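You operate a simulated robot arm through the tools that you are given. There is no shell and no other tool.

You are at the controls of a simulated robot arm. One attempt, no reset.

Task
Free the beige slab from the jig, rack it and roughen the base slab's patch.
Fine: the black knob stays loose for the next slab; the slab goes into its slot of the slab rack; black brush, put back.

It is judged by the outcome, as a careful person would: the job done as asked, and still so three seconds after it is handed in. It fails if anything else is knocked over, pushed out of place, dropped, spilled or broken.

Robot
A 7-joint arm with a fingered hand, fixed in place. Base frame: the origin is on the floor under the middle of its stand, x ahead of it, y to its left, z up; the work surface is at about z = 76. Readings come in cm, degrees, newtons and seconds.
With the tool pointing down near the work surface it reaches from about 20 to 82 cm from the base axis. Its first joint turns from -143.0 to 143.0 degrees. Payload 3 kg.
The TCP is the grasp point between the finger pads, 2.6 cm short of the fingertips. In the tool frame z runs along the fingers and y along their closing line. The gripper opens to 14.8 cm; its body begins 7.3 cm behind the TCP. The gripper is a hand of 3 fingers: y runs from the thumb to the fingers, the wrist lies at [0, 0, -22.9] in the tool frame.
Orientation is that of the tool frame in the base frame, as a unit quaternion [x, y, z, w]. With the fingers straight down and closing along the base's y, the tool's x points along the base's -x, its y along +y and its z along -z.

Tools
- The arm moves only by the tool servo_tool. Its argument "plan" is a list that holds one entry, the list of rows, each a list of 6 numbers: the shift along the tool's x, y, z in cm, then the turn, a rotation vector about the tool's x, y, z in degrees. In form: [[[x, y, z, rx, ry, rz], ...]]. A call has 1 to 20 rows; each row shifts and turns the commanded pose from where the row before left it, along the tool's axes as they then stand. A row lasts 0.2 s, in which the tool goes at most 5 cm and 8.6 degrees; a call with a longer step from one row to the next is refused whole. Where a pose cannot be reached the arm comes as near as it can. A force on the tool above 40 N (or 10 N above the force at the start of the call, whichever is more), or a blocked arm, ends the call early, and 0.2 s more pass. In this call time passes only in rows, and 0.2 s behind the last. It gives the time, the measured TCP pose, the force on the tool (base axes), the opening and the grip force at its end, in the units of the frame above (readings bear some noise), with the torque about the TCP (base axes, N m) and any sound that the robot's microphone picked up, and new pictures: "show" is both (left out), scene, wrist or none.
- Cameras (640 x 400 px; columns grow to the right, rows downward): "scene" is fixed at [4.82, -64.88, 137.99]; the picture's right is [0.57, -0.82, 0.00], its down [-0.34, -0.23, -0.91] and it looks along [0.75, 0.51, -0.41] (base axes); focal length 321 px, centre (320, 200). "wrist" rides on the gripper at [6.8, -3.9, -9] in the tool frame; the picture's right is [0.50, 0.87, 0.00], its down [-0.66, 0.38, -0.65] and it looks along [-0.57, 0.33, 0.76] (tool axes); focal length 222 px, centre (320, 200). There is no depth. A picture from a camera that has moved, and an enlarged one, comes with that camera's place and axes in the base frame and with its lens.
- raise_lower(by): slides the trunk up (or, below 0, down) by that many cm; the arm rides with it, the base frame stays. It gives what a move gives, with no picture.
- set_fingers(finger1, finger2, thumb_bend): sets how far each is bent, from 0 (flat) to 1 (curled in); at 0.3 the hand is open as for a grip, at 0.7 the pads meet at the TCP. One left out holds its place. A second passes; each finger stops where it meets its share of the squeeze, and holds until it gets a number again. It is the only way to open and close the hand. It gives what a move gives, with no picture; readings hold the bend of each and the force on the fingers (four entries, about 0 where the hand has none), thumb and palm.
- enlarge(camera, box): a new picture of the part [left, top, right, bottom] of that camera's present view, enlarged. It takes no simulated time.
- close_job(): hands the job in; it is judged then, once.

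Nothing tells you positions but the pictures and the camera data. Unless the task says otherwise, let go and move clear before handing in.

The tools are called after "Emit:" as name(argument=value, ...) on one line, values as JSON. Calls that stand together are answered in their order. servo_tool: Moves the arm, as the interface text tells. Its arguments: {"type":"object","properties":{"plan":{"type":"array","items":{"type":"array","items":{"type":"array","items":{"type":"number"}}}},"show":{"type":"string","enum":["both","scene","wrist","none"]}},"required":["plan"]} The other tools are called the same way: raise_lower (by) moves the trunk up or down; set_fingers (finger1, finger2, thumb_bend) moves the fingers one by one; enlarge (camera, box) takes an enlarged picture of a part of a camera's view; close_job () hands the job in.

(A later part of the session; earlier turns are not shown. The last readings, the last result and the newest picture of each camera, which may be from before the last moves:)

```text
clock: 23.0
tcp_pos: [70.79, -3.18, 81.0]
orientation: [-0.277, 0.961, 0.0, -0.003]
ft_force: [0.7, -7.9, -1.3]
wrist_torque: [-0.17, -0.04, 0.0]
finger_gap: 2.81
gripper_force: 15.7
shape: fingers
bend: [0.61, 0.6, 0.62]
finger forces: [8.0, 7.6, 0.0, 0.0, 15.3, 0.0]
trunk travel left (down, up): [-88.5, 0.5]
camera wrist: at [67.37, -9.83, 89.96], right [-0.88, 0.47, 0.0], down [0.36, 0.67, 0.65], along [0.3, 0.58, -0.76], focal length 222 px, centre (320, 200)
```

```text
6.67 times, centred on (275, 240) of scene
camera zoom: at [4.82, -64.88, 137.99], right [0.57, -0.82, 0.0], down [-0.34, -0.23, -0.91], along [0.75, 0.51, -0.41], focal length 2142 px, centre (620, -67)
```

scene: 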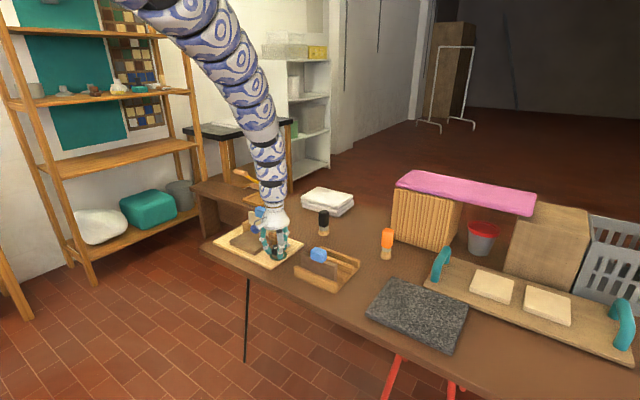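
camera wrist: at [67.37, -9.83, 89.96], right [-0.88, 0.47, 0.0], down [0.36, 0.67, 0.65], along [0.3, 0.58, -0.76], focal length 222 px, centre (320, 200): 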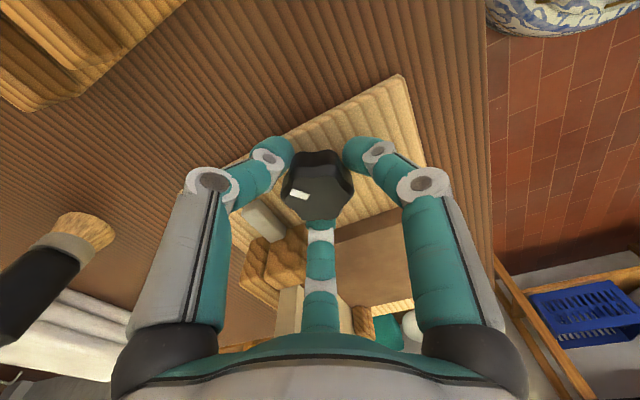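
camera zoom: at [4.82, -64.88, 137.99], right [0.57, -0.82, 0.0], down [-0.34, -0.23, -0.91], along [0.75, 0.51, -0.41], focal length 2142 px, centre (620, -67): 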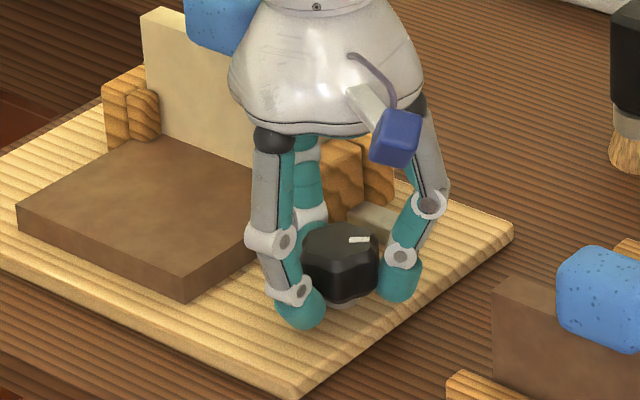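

Emit:
servo_tool(plan=[[[0, 0, 0, 0, 0, -4], [0, 0, 0, 0, 0, -4], [0, 0, 0, 0, 0, -4], [0, 0, 0, 0, 0, -4], [0, 0, 0, 0, 0, -4], [0, 0, 0, 0, 0, -4], [0, 0, 0, 0, 0, -4]]], show="none")

Emit:
set_fingers(finger1=0.5, finger2=0.5, thumb_bend=0.5)

Emit:
servo_tool(plan=[[[0, 0, -2, 0, 0, 0], [0, 0, -2, 0, 0, 7.5], [0, 0, -3, 0, 0, 7.5], [0, 0, -3, 0, 0, 7.5], [0, 0, -3, 0, 0, 7.5], [0, 0, -3, 0, 0, 7.5], [0, 0, 0, 0, 0, 7.5], [0, 0, 0, 0, 0, 7.5], [0, 0, 0, 0, 0, 7.5]]], show="both")

```text
clock: 24.6
tcp_pos: [70.9, -2.93, 80.97]
orientation: [-0.5, 0.866, 0.001, -0.003]
ft_force: [5.2, -10.1, 1.2]
wrist_torque: [-0.27, -0.18, -0.04]
finger_gap: 2.79
gripper_force: 15.3
shape: fingers
bend: [0.61, 0.6, 0.62]
finger forces: [8.2, 7.1, 0.0, 0.1, 15.8, 0.0]
trunk travel left (down, up): [-88.5, 0.5]
```

```text
clock: 25.6
tcp_pos: [70.8, -2.97, 80.93]
orientation: [-0.501, 0.866, 0.0, -0.002]
ft_force: [-1.1, 0.8, -0.4]
wrist_torque: [0.0, -0.01, 0.0]
finger_gap: 6.14
gripper_force: 0.0
shape: fingers
bend: [0.5, 0.5, 0.5]
finger forces: [0.0, 0.0, 0.0, 0.0, 0.1, 0.0]
trunk travel left (down, up): [-88.5, 0.5]
```

```text
clock: 27.6
tcp_pos: [70.85, -2.82, 96.97]
orientation: [0.001, 1.0, -0.001, -0.003]
ft_force: [0.4, 0.2, -0.6]
wrist_torque: [0.0, 0.02, -0.01]
finger_gap: 6.17
gripper_force: 0.1
shape: fingers
bend: [0.5, 0.5, 0.5]
finger forces: [0.0, 0.0, 0.1, 0.1, 0.1, 0.0]
trunk travel left (down, up): [-88.5, 0.5]
camera wrist: at [64.29, -6.72, 105.95], right [-0.5, 0.87, 0.0], down [0.66, 0.38, 0.65], along [0.56, 0.32, -0.76], focal length 222 px, centre (320, 200)
```

scene: 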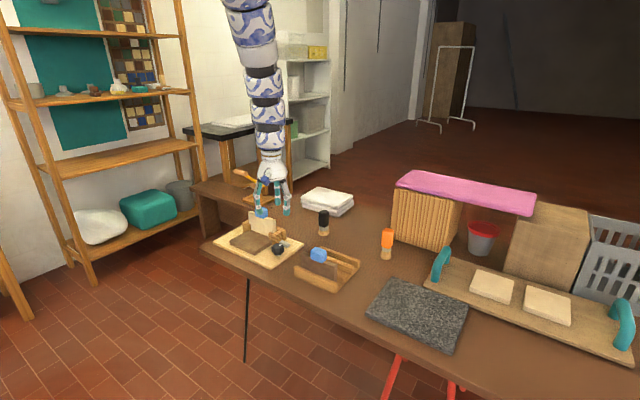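
wrist: 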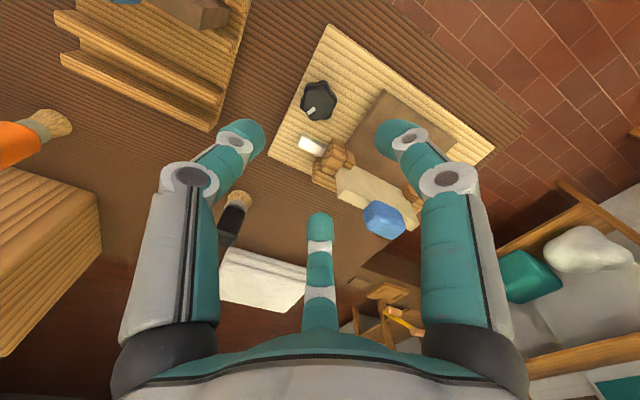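

The knob has now turned about 150° freely. I'll inspect the slab, jaws, handle and rack closely.

Emit:
enlarge(camera="wrist", box=[290, 70, 430, 250])

Emit:
enlarge(camera="scene", box=[210, 195, 310, 270])

Emit:
enlarge(camera="wrist", box=[50, 0, 260, 140])

```text
2.22 times, centred on (360, 160) of wrist
camera zoom: at [64.29, -6.72, 105.95], right [-0.5, 0.87, 0.0], down [0.66, 0.38, 0.65], along [0.56, 0.32, -0.76], focal length 494 px, centre (231, 289)
```

zoom: 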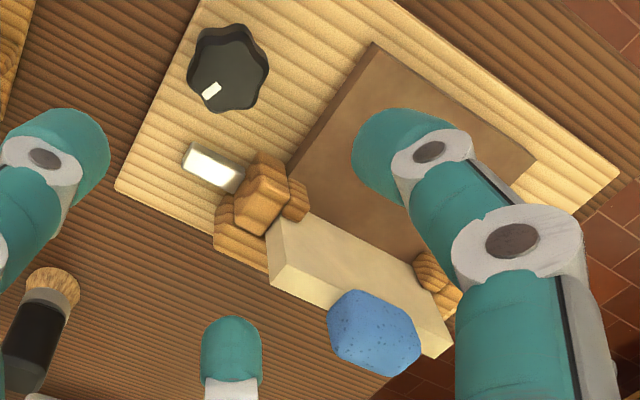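

```text
5.33 times, centred on (260, 232) of scene
camera zoom: at [4.82, -64.88, 137.99], right [0.57, -0.82, 0.0], down [-0.34, -0.23, -0.91], along [0.75, 0.51, -0.41], focal length 1713 px, centre (640, 27)
```

zoom: 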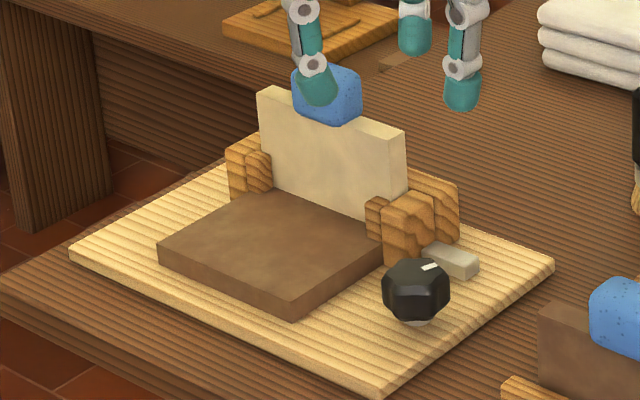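

```text
2.86 times, centred on (155, 70) of wrist
camera zoom: at [64.29, -6.72, 105.95], right [-0.5, 0.87, 0.0], down [0.66, 0.38, 0.65], along [0.56, 0.32, -0.76], focal length 635 px, centre (791, 571)
```

zoom: 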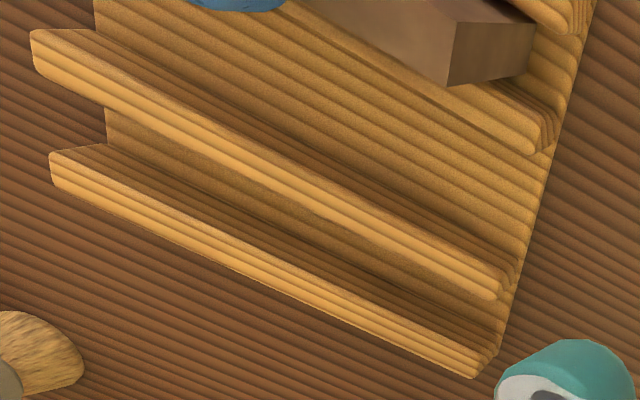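

The pointer is at about 330° and the jig is undisturbed. Before lifting the slab I want a better view of the rack slots, so I'll move the camera over that side.

Emit:
servo_tool(plan=[[[-0.25, -3.25, -1, 0, 0, 0], [-0.25, -3.25, -1, 0, 0, 0], [-0.25, -3.25, -1, 0, 0, 0], [-0.25, -3.25, 0, 0, 0, 0], [0, 0, 0, 0, 0, 7.5], [0, 0, 0, 0, 0, 7.5], [0, 0, 0, 0, 0, 7.5], [0, 0, 0, 0, 0, 7.5]]], show="wrist")

Emit:
enlarge(camera="wrist", box=[220, 20, 380, 160])

```text
clock: 29.4
tcp_pos: [71.91, -15.81, 99.91]
orientation: [0.26, 0.966, -0.001, -0.002]
ft_force: [-1.0, 0.1, 0.3]
wrist_torque: [0.0, 0.0, -0.02]
finger_gap: 6.18
gripper_force: 0.1
shape: fingers
bend: [0.5, 0.5, 0.5]
finger forces: [0.0, 0.0, 0.0, 0.0, 0.1, 0.0]
trunk travel left (down, up): [-88.5, 0.5]
camera wrist: at [64.29, -15.79, 108.96], right [0.0, 1.0, 0.0], down [0.76, 0.0, 0.65], along [0.65, 0.0, -0.76], focal length 222 px, centre (320, 200)
```

wrist: 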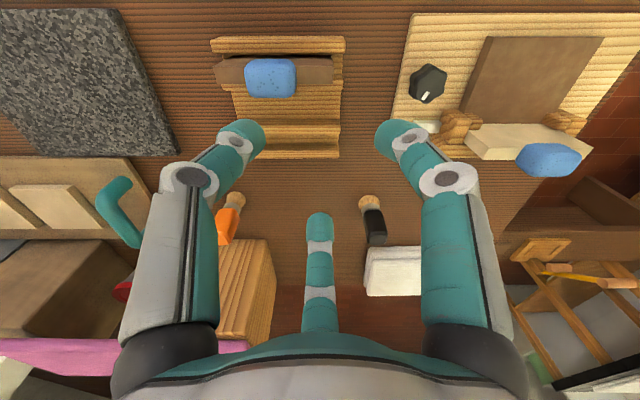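

```text
2.86 times, centred on (300, 90) of wrist
camera zoom: at [64.29, -15.79, 108.96], right [0.0, 1.0, 0.0], down [0.76, 0.0, 0.65], along [0.65, 0.0, -0.76], focal length 635 px, centre (377, 514)
```

zoom: 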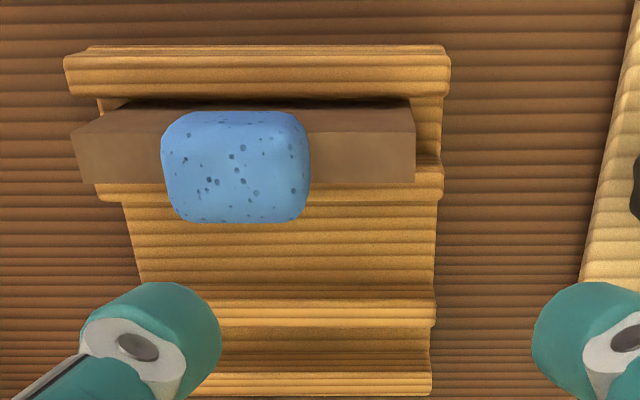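

The rack is now clear: slot 1 holds the brown slab, and the empty slot 2 is centred near x 78.85, y −20.4. The beige slab's blue handle is near (76.4, 8.6, 88). I'll go above the handle with the thumb turned to the +x side.

Emit:
servo_tool(plan=[[[1.383, 3.9, 0.3, 0, 0, 0], [1.383, 3.9, 0.3, 0, 0, 0], [1.383, 3.9, 0.3, 0, 0, 0], [1.383, 3.9, 0.3, 0, 0, 0], [1.383, 3.9, 0.3, 0, 0, 0], [1.383, 3.9, 0.3, 0, 0, 0]]], show="none")

Emit:
servo_tool(plan=[[[0, 0, 0, 0, 0, -8], [0, 0, 0, 0, 0, -8], [0, 0, 0, 0, 0, -8], [0, 0, 0, 0, 0, -8], [0, 0, 0, 0, 0, -8], [0, 0, 0, 0, 0, -8], [0, 0, 0, 0, 0, -8], [0, 0, 0, 0, 0, -8], [0, 0, 0, 0, 0, -8], [0, 0, 0, 0, 0, -8], [0, 0, 0, 0, 0, -8], [0, 0, 0, 0, 0, -8], [0, 0, 0, 0, 0, -8], [0, 0, 0, 0, 0, -8], [0, 0, 0, 0, 0, -8]]], show="both")

```text
clock: 30.8
tcp_pos: [76.46, 8.58, 98.25]
orientation: [0.259, 0.966, -0.002, -0.002]
ft_force: [-0.4, 0.5, -0.6]
wrist_torque: [-0.03, -0.01, 0.01]
finger_gap: 6.18
gripper_force: 0.0
shape: fingers
bend: [0.5, 0.5, 0.5]
finger forces: [0.0, 0.0, 0.0, 0.1, 0.1, 0.1]
trunk travel left (down, up): [-88.5, 0.5]
```

```text
clock: 34.0
tcp_pos: [76.56, 8.36, 98.2]
orientation: [0.708, -0.706, -0.002, 0.003]
ft_force: [0.5, 0.9, 0.6]
wrist_torque: [0.0, 0.0, 0.0]
finger_gap: 6.17
gripper_force: 0.0
shape: fingers
bend: [0.5, 0.5, 0.5]
finger forces: [0.1, 0.0, 0.0, 0.0, 0.0, 0.0]
trunk travel left (down, up): [-88.5, 0.5]
camera wrist: at [80.52, 1.83, 107.1], right [-0.86, -0.5, 0.01], down [-0.38, 0.66, 0.65], along [-0.33, 0.56, -0.76], focal length 222 px, centre (320, 200)
```

scene: 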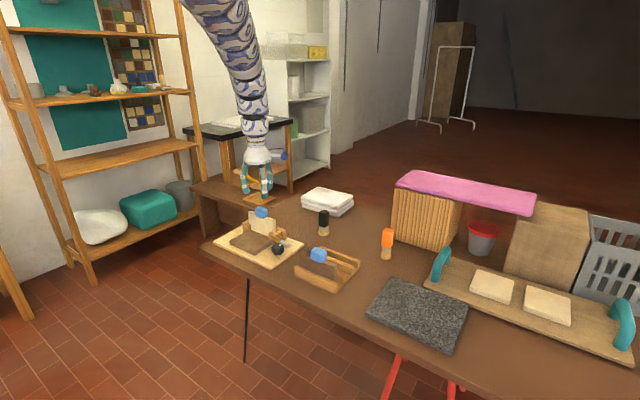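
wrist: 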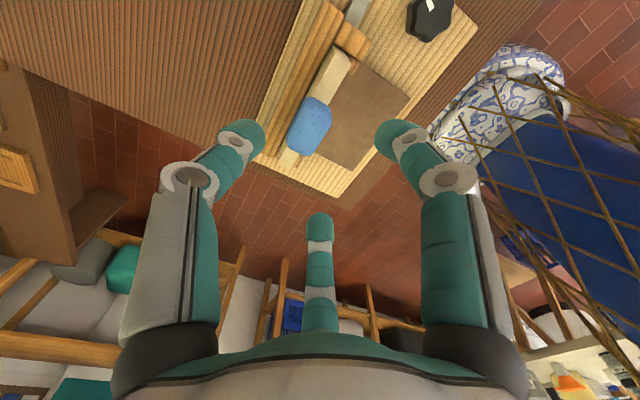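

Emit:
enlarge(camera="wrist", box=[255, 0, 435, 200])

Emit:
enlarge(camera="scene", box=[220, 150, 310, 250])

```text
2.00 times, centred on (345, 100) of wrist
camera zoom: at [80.52, 1.83, 107.1], right [-0.86, -0.5, 0.01], down [-0.38, 0.66, 0.65], along [-0.33, 0.56, -0.76], focal length 444 px, centre (270, 400)
```

zoom: 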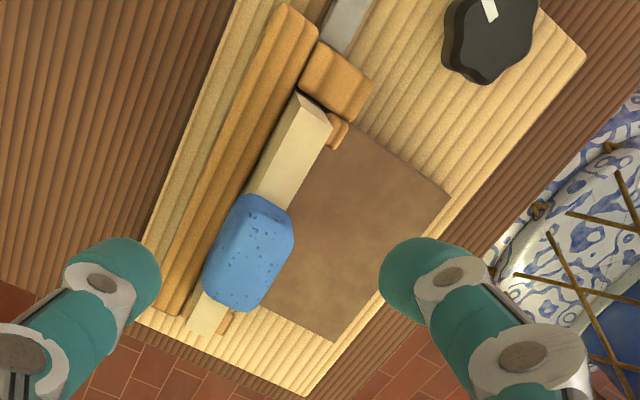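

```text
4.00 times, centred on (265, 200) of scene
camera zoom: at [4.82, -64.88, 137.99], right [0.57, -0.82, 0.0], down [-0.34, -0.23, -0.91], along [0.75, 0.51, -0.41], focal length 1285 px, centre (540, 200)
```

zoom: 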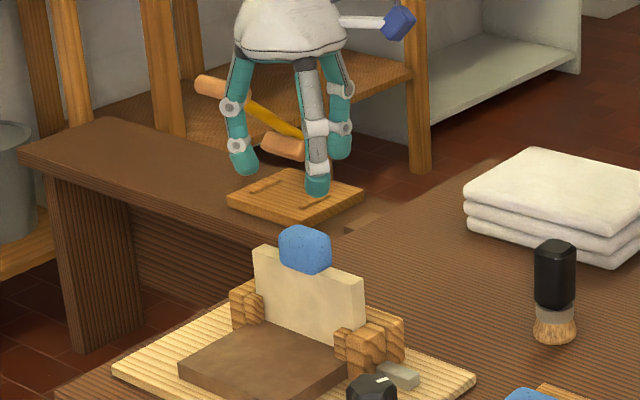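

Emit:
servo_tool(plan=[[[0, 0, 2, 0, 0, 0], [0, 0, 2, 0, 0, 0]]], show="wrist")

Emit:
enlarge(camera="wrist", box=[255, 50, 415, 220])

Emit:
enlarge(camera="scene", box=[220, 160, 310, 260])

```text
clock: 34.6
tcp_pos: [76.46, 8.49, 94.14]
orientation: [0.707, -0.707, -0.001, 0.002]
ft_force: [-0.8, -0.3, 0.1]
wrist_torque: [-0.03, 0.01, 0.01]
finger_gap: 6.17
gripper_force: 0.1
shape: fingers
bend: [0.5, 0.5, 0.5]
finger forces: [0.0, 0.0, 0.0, 0.0, 0.1, 0.0]
trunk travel left (down, up): [-88.5, 0.5]
camera wrist: at [80.51, 1.78, 103.02], right [-0.87, -0.5, 0.0], down [-0.38, 0.66, 0.65], along [-0.33, 0.57, -0.76], focal length 222 px, centre (320, 200)
```

wrist: 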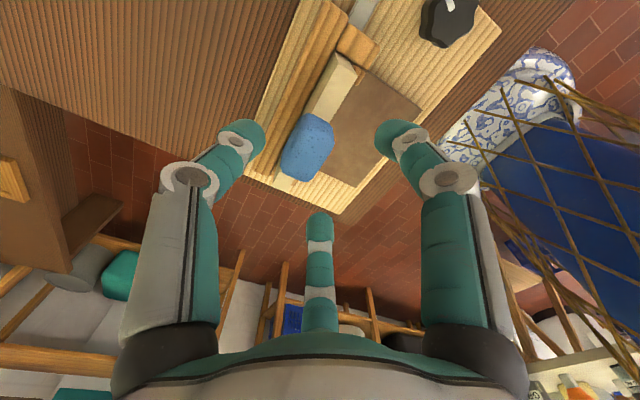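

```text
2.35 times, centred on (335, 135) of wrist
camera zoom: at [80.51, 1.78, 103.02], right [-0.87, -0.5, 0.0], down [-0.38, 0.66, 0.65], along [-0.33, 0.57, -0.76], focal length 523 px, centre (285, 353)
```

zoom: 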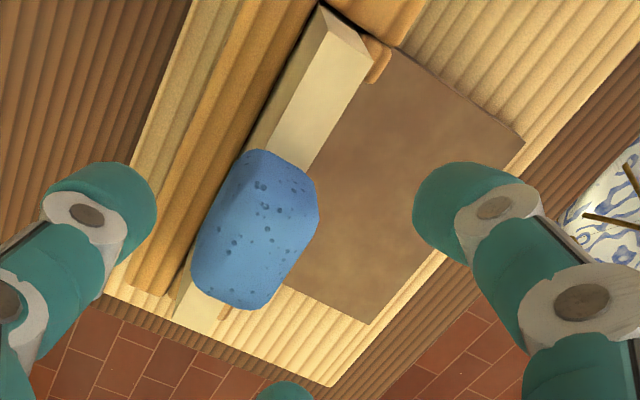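

```text
4.00 times, centred on (265, 210) of scene
camera zoom: at [4.82, -64.88, 137.99], right [0.57, -0.82, 0.0], down [-0.34, -0.23, -0.91], along [0.75, 0.51, -0.41], focal length 1285 px, centre (540, 160)
```

zoom: 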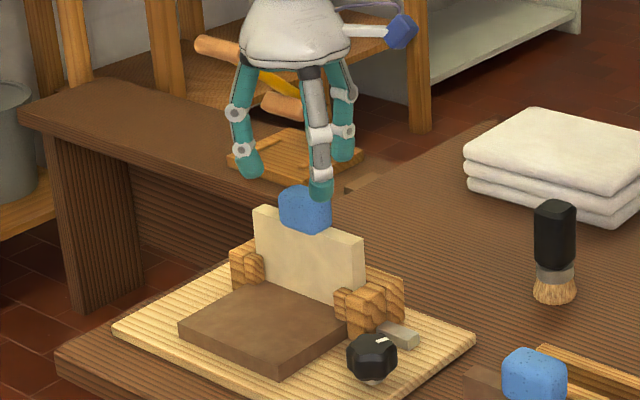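

Emit:
enlarge(camera="wrist", box=[275, 40, 375, 190])

Emit:
enlarge(camera="scene", box=[235, 200, 300, 250])

```text
2.67 times, centred on (325, 115) of wrist
camera zoom: at [80.51, 1.78, 103.02], right [-0.87, -0.5, 0.0], down [-0.38, 0.66, 0.65], along [-0.33, 0.57, -0.76], focal length 592 px, centre (307, 427)
```

zoom: 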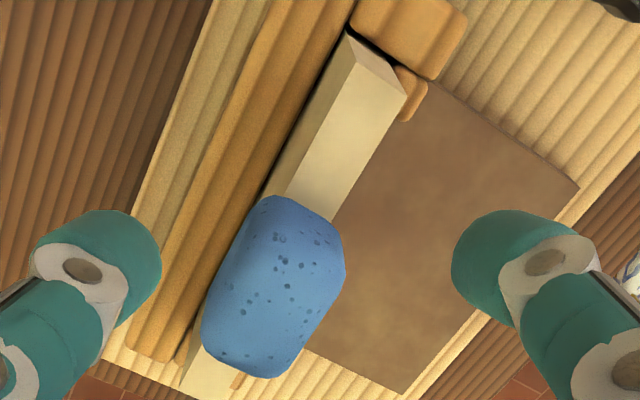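

```text
8.00 times, centred on (268, 225) of scene
camera zoom: at [4.82, -64.88, 137.99], right [0.57, -0.82, 0.0], down [-0.34, -0.23, -0.91], along [0.75, 0.51, -0.41], focal length 2570 px, centre (740, 0)
```

zoom: 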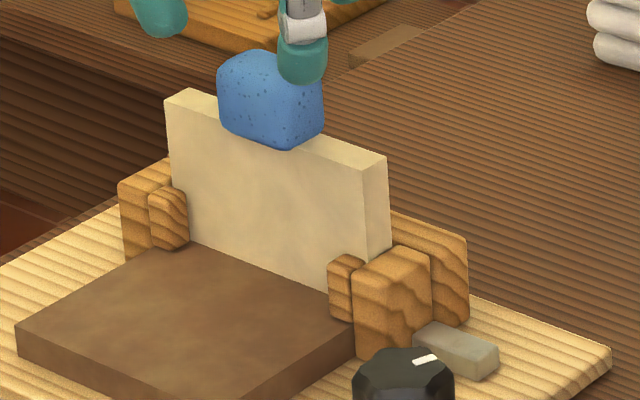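

Triangulating from several views puts the slab at x 76.4–78.1, y 3.45–15.3 with its top at z 85.8, and the handle centred near (77.2, 9.5, 87.3). Turning back to yaw −30 puts a finger on the handle's +x face and the other two on its near corners, well within reach at the rack too. I'll do that and re-centre.

Emit:
servo_tool(plan=[[[0, 0, 0, 0, 0, 8], [0, 0, 0, 0, 0, 8], [0, 0, 0, 0, 0, 8], [0, 0, 0, 0, 0, 8], [0, 0, 0, 0, 0, 8], [0, 0, 0, 0, 0, 8], [0, 0, 0, 0, 0, 8], [0, 0, 0, 0, 0, 8], [0, 0, 0, 0, 0, 8], [0, 0, 0, 0, 0, 8], [0, 0, 0, 0, 0, 8], [0, 0, 0, 0, 0, 8], [0, 0, 0, 0, 0, 8], [0, 0, 0, 0, 0, 8], [0, 0, 0, 0, 0, 8], [-0.15, 1.24, 0, 0, 0, 0]]], show="wrist")

Emit:
enlarge(camera="wrist", box=[220, 90, 420, 240])

Emit:
enlarge(camera="scene", box=[220, 170, 310, 250])

```text
clock: 38.0
tcp_pos: [77.24, 9.55, 94.08]
orientation: [0.26, 0.966, -0.001, -0.003]
ft_force: [-0.3, 0.4, -0.5]
wrist_torque: [0.02, 0.0, 0.01]
finger_gap: 6.16
gripper_force: 0.1
shape: fingers
bend: [0.5, 0.5, 0.5]
finger forces: [0.0, 0.1, 0.1, 0.0, 0.0, 0.0]
trunk travel left (down, up): [-88.5, 0.5]
camera wrist: at [69.53, 9.69, 103.09], right [0.0, 1.0, 0.0], down [0.76, 0.0, 0.65], along [0.65, 0.0, -0.76], focal length 222 px, centre (320, 200)
```

wrist: 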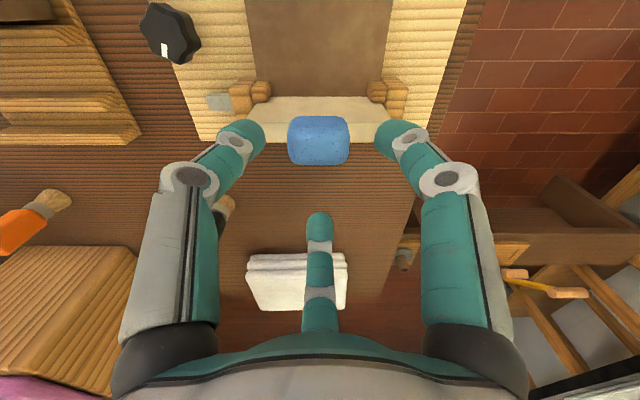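

```text
2.67 times, centred on (320, 165) of wrist
camera zoom: at [69.53, 9.69, 103.09], right [0.0, 1.0, 0.0], down [0.76, 0.0, 0.65], along [0.65, 0.0, -0.76], focal length 592 px, centre (320, 293)
```

zoom: 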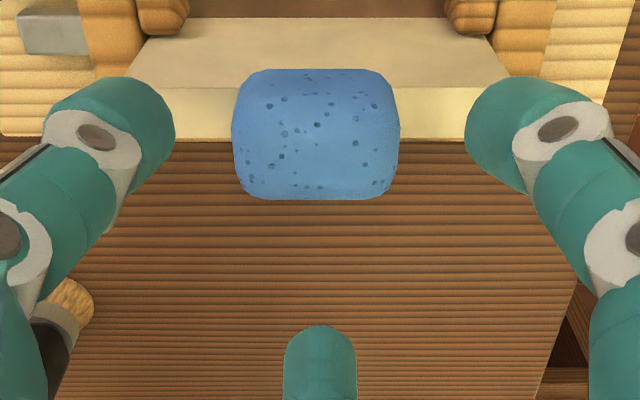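

```text
5.00 times, centred on (265, 210) of scene
camera zoom: at [4.82, -64.88, 137.99], right [0.57, -0.82, 0.0], down [-0.34, -0.23, -0.91], along [0.75, 0.51, -0.41], focal length 1606 px, centre (595, 150)
```

zoom: 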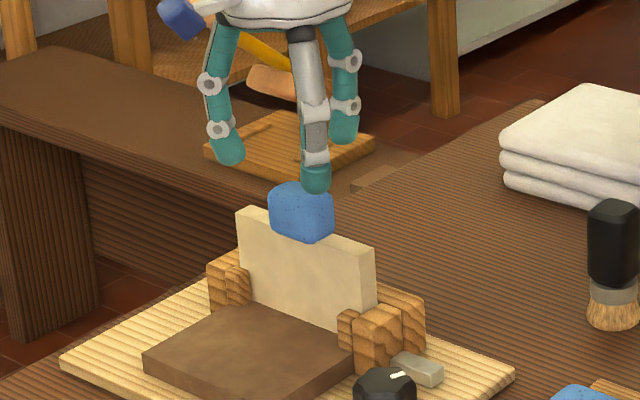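

Emit:
servo_tool(plan=[[[0.09, -0.05, 1.5, 0, 0, 0], [0, 0, 1.5, 0, 0, 0], [0, 0, 1.5, 0, 0, 0], [0, 0, 0.9, 0, 0, 0]]], show="wrist")

Emit:
enlarge(camera="scene", box=[220, 190, 310, 260])

Emit:
enlarge(camera="wrist", box=[220, 110, 420, 260])

```text
clock: 39.0
tcp_pos: [76.61, 9.38, 89.86]
orientation: [0.259, 0.966, -0.001, -0.001]
ft_force: [0.1, -0.3, -0.4]
wrist_torque: [0.03, 0.0, 0.02]
finger_gap: 6.25
gripper_force: 0.0
shape: fingers
bend: [0.5, 0.5, 0.5]
finger forces: [0.0, 0.0, 0.0, 0.1, 0.1, 0.0]
out of reach, approached as far as the arm can: row 3, 4
trunk travel left (down, up): [-88.5, 0.5]
camera wrist: at [69.05, 9.36, 98.86], right [0.0, 1.0, 0.0], down [0.76, 0.0, 0.65], along [0.65, 0.0, -0.76], focal length 222 px, centre (320, 200)
```

wrist: 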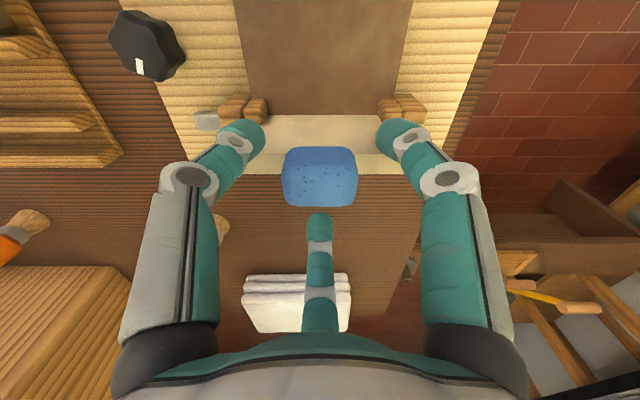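

```text
5.71 times, centred on (265, 225) of scene
camera zoom: at [4.82, -64.88, 137.99], right [0.57, -0.82, 0.0], down [-0.34, -0.23, -0.91], along [0.75, 0.51, -0.41], focal length 1836 px, centre (634, 57)
```

zoom: 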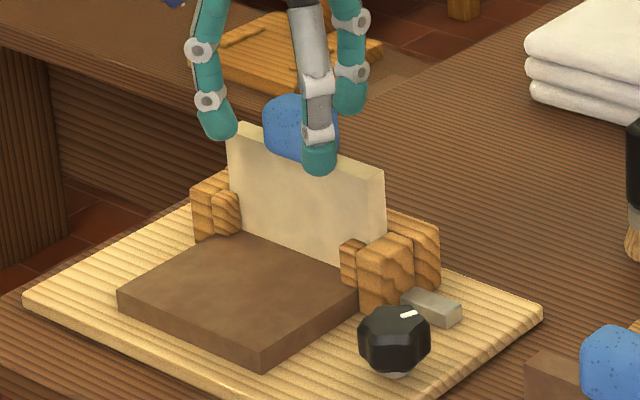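

```text
2.67 times, centred on (320, 185) of wrist
camera zoom: at [69.05, 9.36, 98.86], right [0.0, 1.0, 0.0], down [0.76, 0.0, 0.65], along [0.65, 0.0, -0.76], focal length 592 px, centre (320, 240)
```

zoom: 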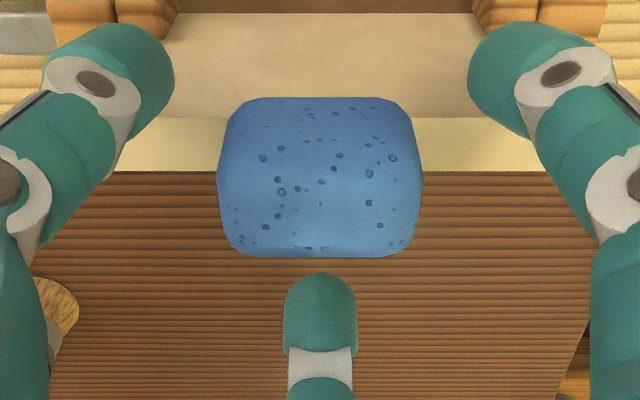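

The low pose was just past the outer reach for this trunk height. I'll raise the tool, lower the trunk by 17 cm, and approach again with more room.

Emit:
servo_tool(plan=[[[0, 0, -4, 0, 0, 0], [0, 0, -4, 0, 0, 0], [0, 0, -4, 0, 0, 0], [-0.29, 0.4, -4, 0, 0, 0], [0, 0, -3, 0, 0, 0]]], show="none")

Emit:
raise_lower(by=-14)

```text
clock: 40.2
tcp_pos: [77.18, 9.52, 108.96]
orientation: [0.259, 0.966, -0.002, -0.002]
ft_force: [0.0, 0.6, 0.4]
wrist_torque: [0.0, -0.02, -0.03]
finger_gap: 6.23
gripper_force: 0.0
shape: fingers
bend: [0.5, 0.5, 0.5]
finger forces: [0.0, 0.1, 0.0, 0.0, 0.0, 0.1]
trunk travel left (down, up): [-88.5, 0.5]
```

```text
clock: 41.9
tcp_pos: [77.15, 9.6, 95.0]
orientation: [0.258, 0.966, -0.001, -0.001]
ft_force: [-0.4, 0.1, -0.6]
wrist_torque: [0.01, -0.01, -0.02]
finger_gap: 6.26
gripper_force: 0.0
shape: fingers
bend: [0.5, 0.5, 0.5]
finger forces: [0.1, 0.0, 0.1, 0.0, 0.0, 0.0]
trunk travel left (down, up): [-74.5, 14.5]
```

Emit:
raise_lower(by=-2.5)

Emit:
servo_tool(plan=[[[0, 0, 1.3, 0, 0, 0], [0, 0, 1.3, 0, 0, 0], [0, 0, 1.2, 0, 0, 0]]], show="wrist")

Emit:
enlarge(camera="scene", box=[220, 190, 310, 260])

Emit:
enlarge(camera="wrist", box=[220, 110, 420, 260])

```text
clock: 42.6
tcp_pos: [77.12, 9.65, 92.41]
orientation: [0.258, 0.966, -0.002, -0.002]
ft_force: [-0.6, 1.0, -0.3]
wrist_torque: [-0.01, -0.02, 0.0]
finger_gap: 6.25
gripper_force: 0.1
shape: fingers
bend: [0.5, 0.5, 0.5]
finger forces: [0.0, 0.0, 0.0, 0.0, 0.0, 0.0]
trunk travel left (down, up): [-72.0, 17.0]
```

```text
clock: 43.4
tcp_pos: [77.18, 9.56, 88.7]
orientation: [0.259, 0.966, -0.001, -0.003]
ft_force: [0.6, -0.4, 0.2]
wrist_torque: [0.03, 0.0, 0.02]
finger_gap: 6.24
gripper_force: 0.1
shape: fingers
bend: [0.5, 0.5, 0.5]
finger forces: [0.0, 0.0, 0.1, 0.0, 0.0, 0.0]
trunk travel left (down, up): [-72.0, 17.0]
camera wrist: at [69.56, 9.64, 97.61], right [0.0, 1.0, 0.0], down [0.76, 0.0, 0.65], along [0.65, 0.0, -0.76], focal length 222 px, centre (320, 200)
```

wrist: 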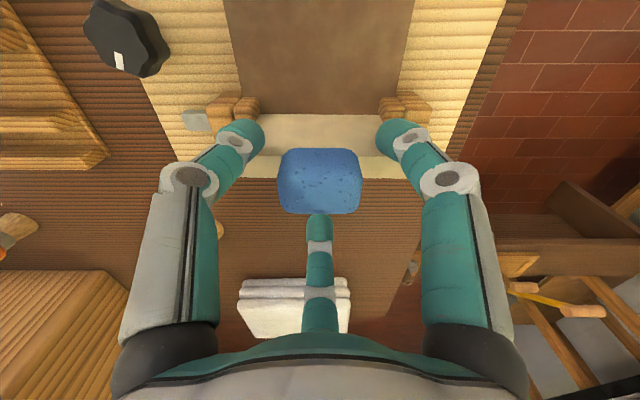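

```text
5.71 times, centred on (265, 225) of scene
camera zoom: at [4.82, -64.88, 137.99], right [0.57, -0.82, 0.0], down [-0.34, -0.23, -0.91], along [0.75, 0.51, -0.41], focal length 1836 px, centre (634, 57)
```

zoom: 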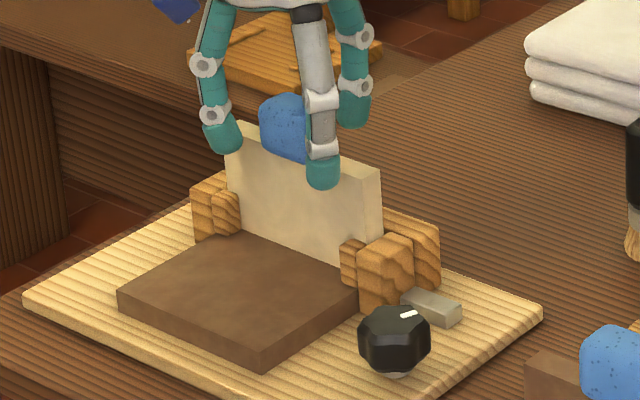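

```text
2.67 times, centred on (320, 185) of wrist
camera zoom: at [69.56, 9.64, 97.61], right [0.0, 1.0, 0.0], down [0.76, 0.0, 0.65], along [0.65, 0.0, -0.76], focal length 592 px, centre (320, 240)
```

zoom: 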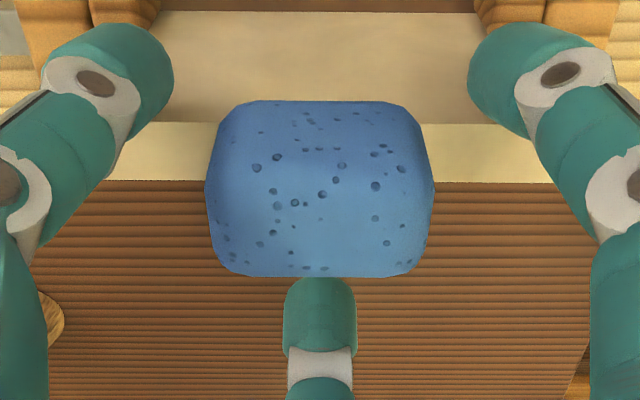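

The handle is centred between the three fingers. I'll close on it.

Emit:
set_fingers(finger1=0.7, finger2=0.7, thumb_bend=0.7)

Emit:
servo_tool(plan=[[[0, 0, 0, 0, 0, 0]]], show="wrist")

Emit:
enlarge(camera="wrist", box=[220, 110, 420, 260])

Emit:
enlarge(camera="scene", box=[220, 190, 310, 260])

```text
clock: 44.4
tcp_pos: [77.19, 9.5, 88.7]
orientation: [0.258, 0.966, -0.001, -0.003]
ft_force: [-1.2, -6.6, 3.5]
wrist_torque: [-0.15, 0.04, 0.11]
finger_gap: 4.15
gripper_force: 16.5
shape: fingers
bend: [0.56, 0.63, 0.6]
finger forces: [9.8, 6.3, 0.1, 0.0, 17.4, 0.0]
trunk travel left (down, up): [-72.0, 17.0]
```

```text
clock: 44.8
tcp_pos: [77.12, 9.46, 88.62]
orientation: [0.259, 0.966, -0.001, -0.002]
ft_force: [-0.5, -7.8, 2.6]
wrist_torque: [-0.24, 0.11, 0.12]
finger_gap: 4.11
gripper_force: 16.7
shape: fingers
bend: [0.56, 0.63, 0.6]
finger forces: [9.5, 6.3, 0.1, 0.0, 17.9, 0.0]
trunk travel left (down, up): [-72.0, 17.0]
camera wrist: at [69.5, 9.55, 97.61], right [0.0, 1.0, 0.0], down [0.76, 0.0, 0.65], along [0.65, 0.0, -0.76], focal length 222 px, centre (320, 200)
```

wrist: 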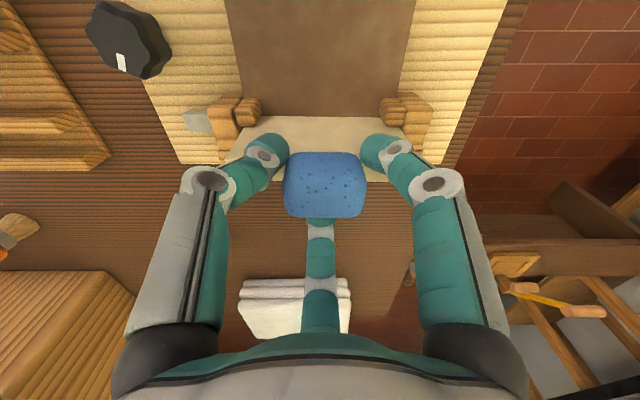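

```text
2.67 times, centred on (320, 185) of wrist
camera zoom: at [69.5, 9.55, 97.61], right [0.0, 1.0, 0.0], down [0.76, 0.0, 0.65], along [0.65, 0.0, -0.76], focal length 592 px, centre (320, 240)
```

zoom: 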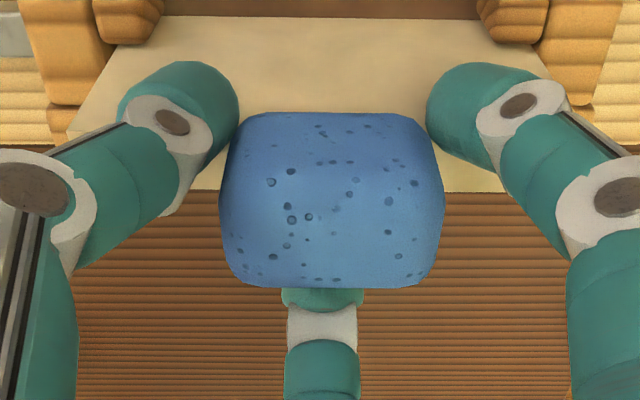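

```text
5.71 times, centred on (265, 225) of scene
camera zoom: at [4.82, -64.88, 137.99], right [0.57, -0.82, 0.0], down [-0.34, -0.23, -0.91], along [0.75, 0.51, -0.41], focal length 1836 px, centre (634, 57)
```

zoom: 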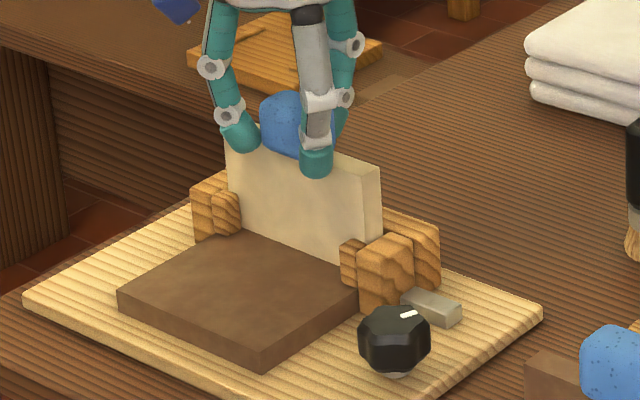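

The handle is gripped. I'll do a gentle pull test of 0.6 cm to check that the clamp has released the slab.

Emit:
servo_tool(plan=[[[0, 0, -0.3, 0, 0, 0], [0, 0, -0.3, 0, 0, 0]]], show="wrist")

Emit:
enlarge(camera="scene", box=[220, 190, 310, 260])

```text
clock: 45.4
tcp_pos: [77.04, 9.63, 89.07]
orientation: [0.258, 0.966, -0.002, -0.002]
ft_force: [0.4, -2.7, -4.8]
wrist_torque: [-0.31, 0.0, 0.05]
finger_gap: 4.13
gripper_force: 16.3
shape: fingers
bend: [0.55, 0.63, 0.61]
finger forces: [10.1, 6.8, 0.1, 0.0, 15.6, 0.0]
trunk travel left (down, up): [-72.0, 17.0]
camera wrist: at [69.51, 9.66, 98.14], right [0.0, 1.0, 0.0], down [0.76, 0.0, 0.65], along [0.65, 0.0, -0.76], focal length 222 px, centre (320, 200)
```

wrist: 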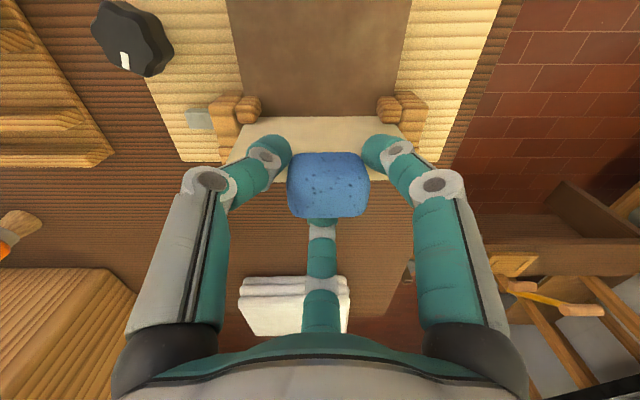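

```text
5.71 times, centred on (265, 225) of scene
camera zoom: at [4.82, -64.88, 137.99], right [0.57, -0.82, 0.0], down [-0.34, -0.23, -0.91], along [0.75, 0.51, -0.41], focal length 1836 px, centre (634, 57)
```

zoom: 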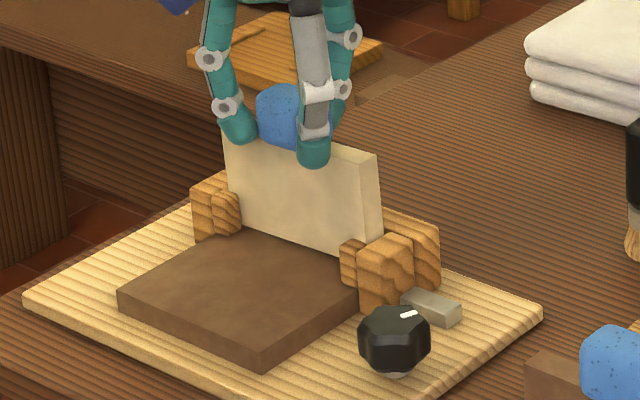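

The load is only about 5 N and the slab is rising freely. I'll lift in small steps.

Emit:
servo_tool(plan=[[[0, 0, -0.4, 0, 0, 0], [0, 0, -0.4, 0, 0, 0], [0, 0, -0.4, 0, 0, 0]]], show="wrist")

Emit:
enlarge(camera="scene", box=[220, 190, 310, 260])

Emit:
enlarge(camera="wrist", box=[200, 60, 440, 240])

```text
clock: 46.2
tcp_pos: [77.18, 9.63, 90.32]
orientation: [0.259, 0.966, -0.001, -0.002]
ft_force: [-0.8, -1.8, -2.9]
wrist_torque: [-0.19, 0.02, 0.05]
finger_gap: 4.13
gripper_force: 16.3
shape: fingers
bend: [0.55, 0.63, 0.61]
finger forces: [10.6, 7.0, 0.0, 0.0, 15.0, 0.0]
trunk travel left (down, up): [-72.0, 17.0]
camera wrist: at [69.54, 9.64, 99.34], right [0.0, 1.0, 0.0], down [0.76, 0.0, 0.65], along [0.65, 0.0, -0.76], focal length 222 px, centre (320, 200)
```

wrist: 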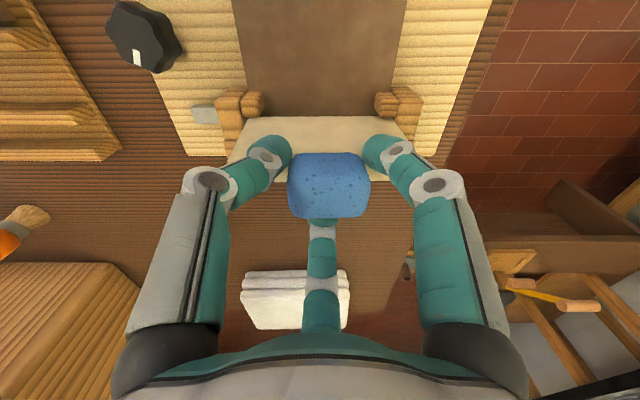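

```text
5.71 times, centred on (265, 225) of scene
camera zoom: at [4.82, -64.88, 137.99], right [0.57, -0.82, 0.0], down [-0.34, -0.23, -0.91], along [0.75, 0.51, -0.41], focal length 1836 px, centre (634, 57)
```

zoom: 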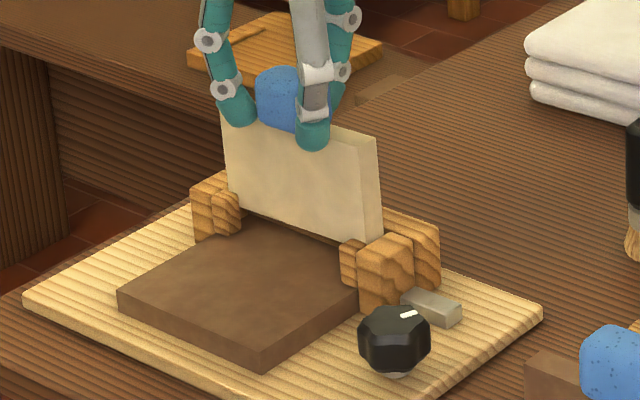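

```text
2.22 times, centred on (320, 150) of wrist
camera zoom: at [69.54, 9.64, 99.34], right [0.0, 1.0, 0.0], down [0.76, 0.0, 0.65], along [0.65, 0.0, -0.76], focal length 494 px, centre (320, 311)
```

zoom: 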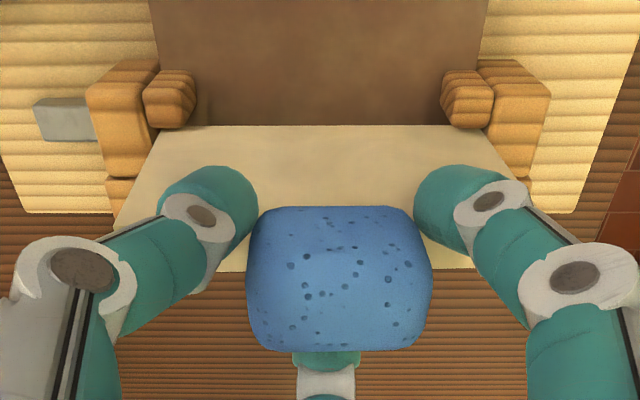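

The slab is free and lifts straight. I'll raise it with the trunk to clear the jaws.

Emit:
raise_lower(by=3)

Emit:
raise_lower(by=5)

Emit:
servo_tool(plan=[[[0, 0, 0, 0, 0, 0]]], show="both")

Emit:
enlarge(camera="scene", box=[215, 170, 315, 260])

```text
clock: 47.0
tcp_pos: [77.22, 9.49, 93.29]
orientation: [0.258, 0.966, -0.001, -0.003]
ft_force: [0.2, -0.3, -2.9]
wrist_torque: [0.0, 0.02, 0.02]
finger_gap: 4.13
gripper_force: 16.1
shape: fingers
bend: [0.55, 0.63, 0.61]
finger forces: [11.1, 7.4, 0.0, 0.0, 13.8, 0.0]
trunk travel left (down, up): [-75.0, 14.0]
```

```text
clock: 47.9
tcp_pos: [77.21, 9.6, 98.38]
orientation: [0.259, 0.966, -0.002, -0.003]
ft_force: [-0.2, 0.2, -2.4]
wrist_torque: [-0.02, 0.03, 0.01]
finger_gap: 4.14
gripper_force: 16.2
shape: fingers
bend: [0.55, 0.63, 0.61]
finger forces: [11.3, 7.4, 0.0, 0.0, 13.8, 0.0]
trunk travel left (down, up): [-80.0, 9.0]
```

```text
clock: 48.3
tcp_pos: [77.1, 9.61, 98.36]
orientation: [0.259, 0.966, -0.001, -0.003]
ft_force: [0.6, -0.5, -2.4]
wrist_torque: [-0.03, 0.01, -0.01]
finger_gap: 4.12
gripper_force: 15.7
shape: fingers
bend: [0.55, 0.63, 0.61]
finger forces: [11.2, 7.4, 0.0, 0.0, 13.7, 0.1]
trunk travel left (down, up): [-80.0, 9.0]
camera wrist: at [69.56, 9.65, 107.34], right [0.0, 1.0, 0.0], down [0.76, 0.0, 0.65], along [0.65, 0.0, -0.76], focal length 222 px, centre (320, 200)
```

scene: 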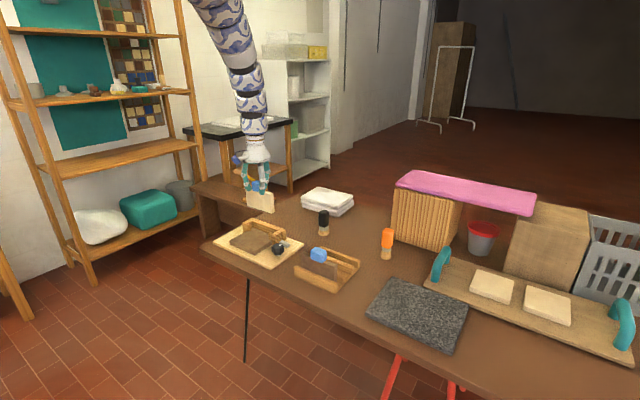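
wrist: 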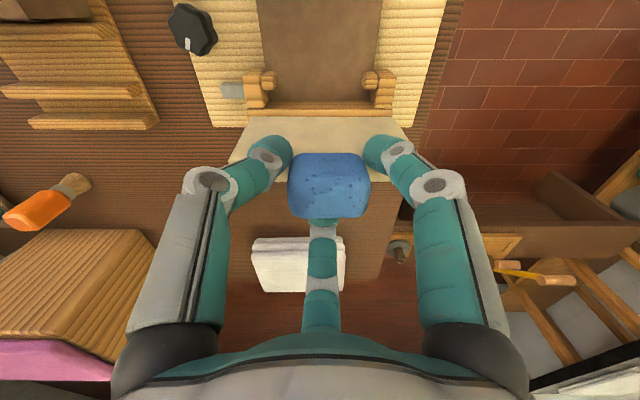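

```text
4.44 times, centred on (265, 215) of scene
camera zoom: at [4.82, -64.88, 137.99], right [0.57, -0.82, 0.0], down [-0.34, -0.23, -0.91], along [0.75, 0.51, -0.41], focal length 1428 px, centre (564, 133)
```

zoom: 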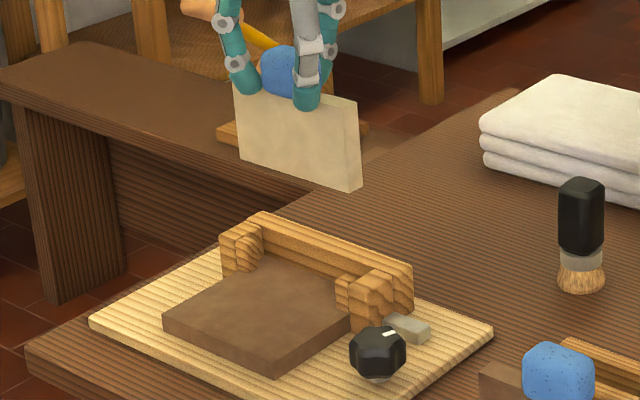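

The slab is held level and weighs about 2.5 N. I'll look at the base slab now that it's uncovered.

Emit:
enlarge(camera="wrist", box=[200, 0, 440, 130])

Emit:
enlarge(camera="scene", box=[225, 215, 290, 260])

```text
2.67 times, centred on (320, 65) of wrist
camera zoom: at [69.56, 9.65, 107.34], right [0.0, 1.0, 0.0], down [0.76, 0.0, 0.65], along [0.65, 0.0, -0.76], focal length 592 px, centre (320, 560)
```

zoom: 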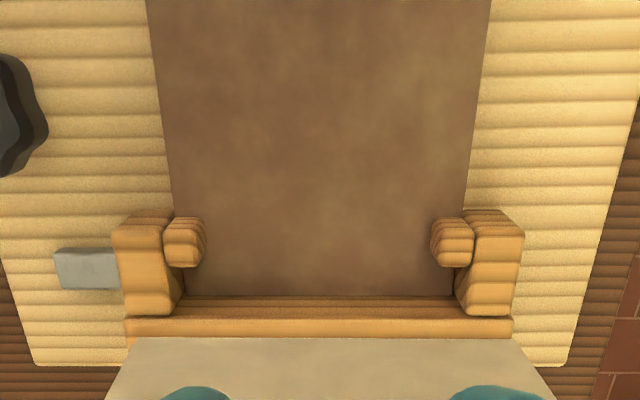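

```text
8.89 times, centred on (258, 238) of scene
camera zoom: at [4.82, -64.88, 137.99], right [0.57, -0.82, 0.0], down [-0.34, -0.23, -0.91], along [0.75, 0.51, -0.41], focal length 2856 px, centre (876, -133)
```

zoom: 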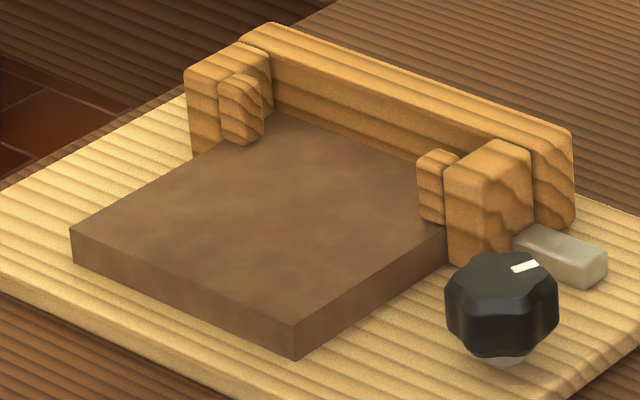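

I see no distinct mark on the base slab yet and will look closer later. Now I'll carry the slab across to above the rack's empty slot.

Emit:
servo_tool(plan=[[[-0.6, -0.9, 0, 0, 0, 0], [-1.2, -1.83, 0, 0, 0, 0], [-1.47, -2.24, 0, 0, 0, 0], [-1.47, -2.24, 0, 0, 0, 0], [-1.47, -2.24, 0, 0, 0, 0], [-1.47, -2.24, 0, 0, 0, 0], [-1.47, -2.24, 0, 0, 0, 0], [-1.47, -2.24, 0, 0, 0, 0], [-1.47, -2.24, 0, 0, 0, 0], [-1.47, -2.24, 0, 0, 0, 0], [-1.47, -2.24, 0, 0, 0, 0], [-0.94, -1.44, 0, 0, 0, 0], [-0.5, -0.8, 0, 0, 0, 0]]], show="both")

Emit:
enlarge(camera="wrist", box=[200, 30, 440, 240])

Emit:
enlarge(camera="scene", box=[270, 180, 390, 300])

```text
clock: 51.1
tcp_pos: [78.83, -20.38, 98.45]
orientation: [0.258, 0.966, -0.001, -0.002]
ft_force: [-0.3, -0.2, -1.8]
wrist_torque: [0.03, 0.01, 0.0]
finger_gap: 4.11
gripper_force: 16.6
shape: fingers
bend: [0.55, 0.63, 0.61]
finger forces: [11.3, 6.9, 0.0, 0.0, 14.0, 0.1]
trunk travel left (down, up): [-80.0, 9.0]
camera wrist: at [71.24, -20.34, 107.42], right [0.0, 1.0, 0.0], down [0.76, 0.0, 0.65], along [0.65, 0.0, -0.76], focal length 222 px, centre (320, 200)
```

scene: 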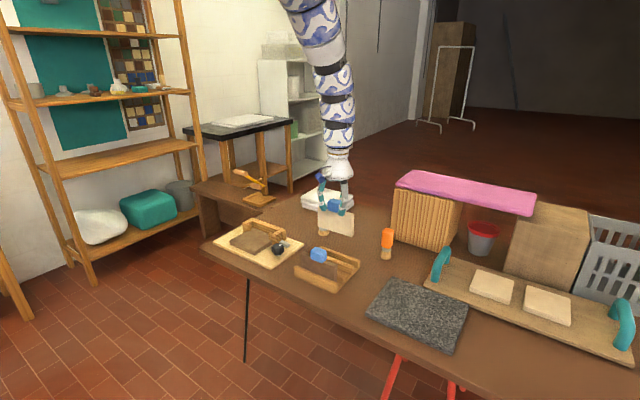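
wrist: 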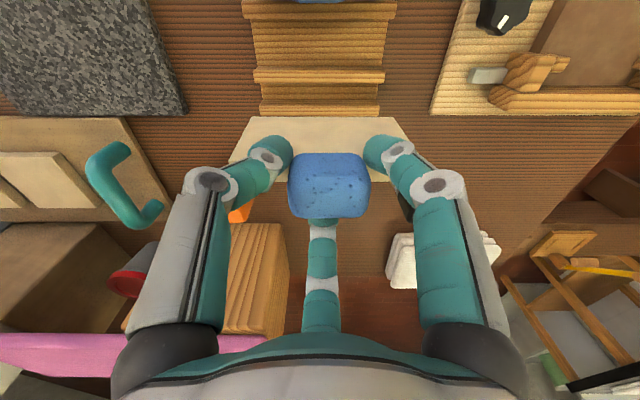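

```text
1.90 times, centred on (320, 135) of wrist
camera zoom: at [71.24, -20.34, 107.42], right [0.0, 1.0, 0.0], down [0.76, 0.0, 0.65], along [0.65, 0.0, -0.76], focal length 423 px, centre (320, 324)
```

zoom: 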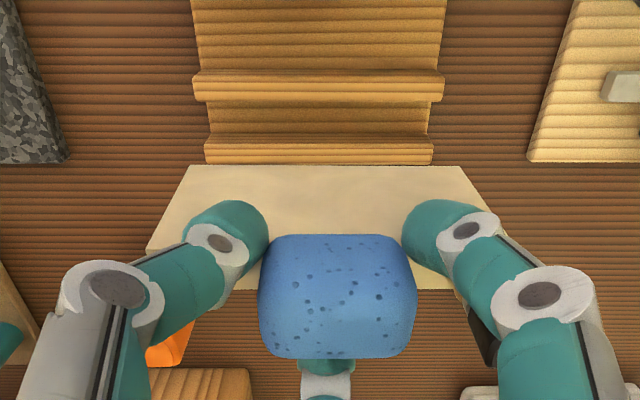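

```text
3.33 times, centred on (330, 240) of scene
camera zoom: at [4.82, -64.88, 137.99], right [0.57, -0.82, 0.0], down [-0.34, -0.23, -0.91], along [0.75, 0.51, -0.41], focal length 1071 px, centre (287, 67)
```

zoom: 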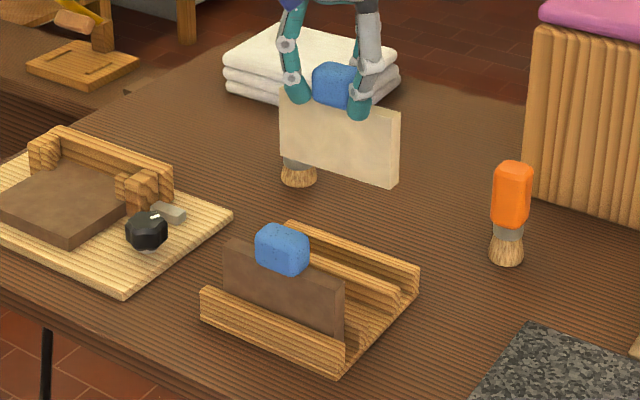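

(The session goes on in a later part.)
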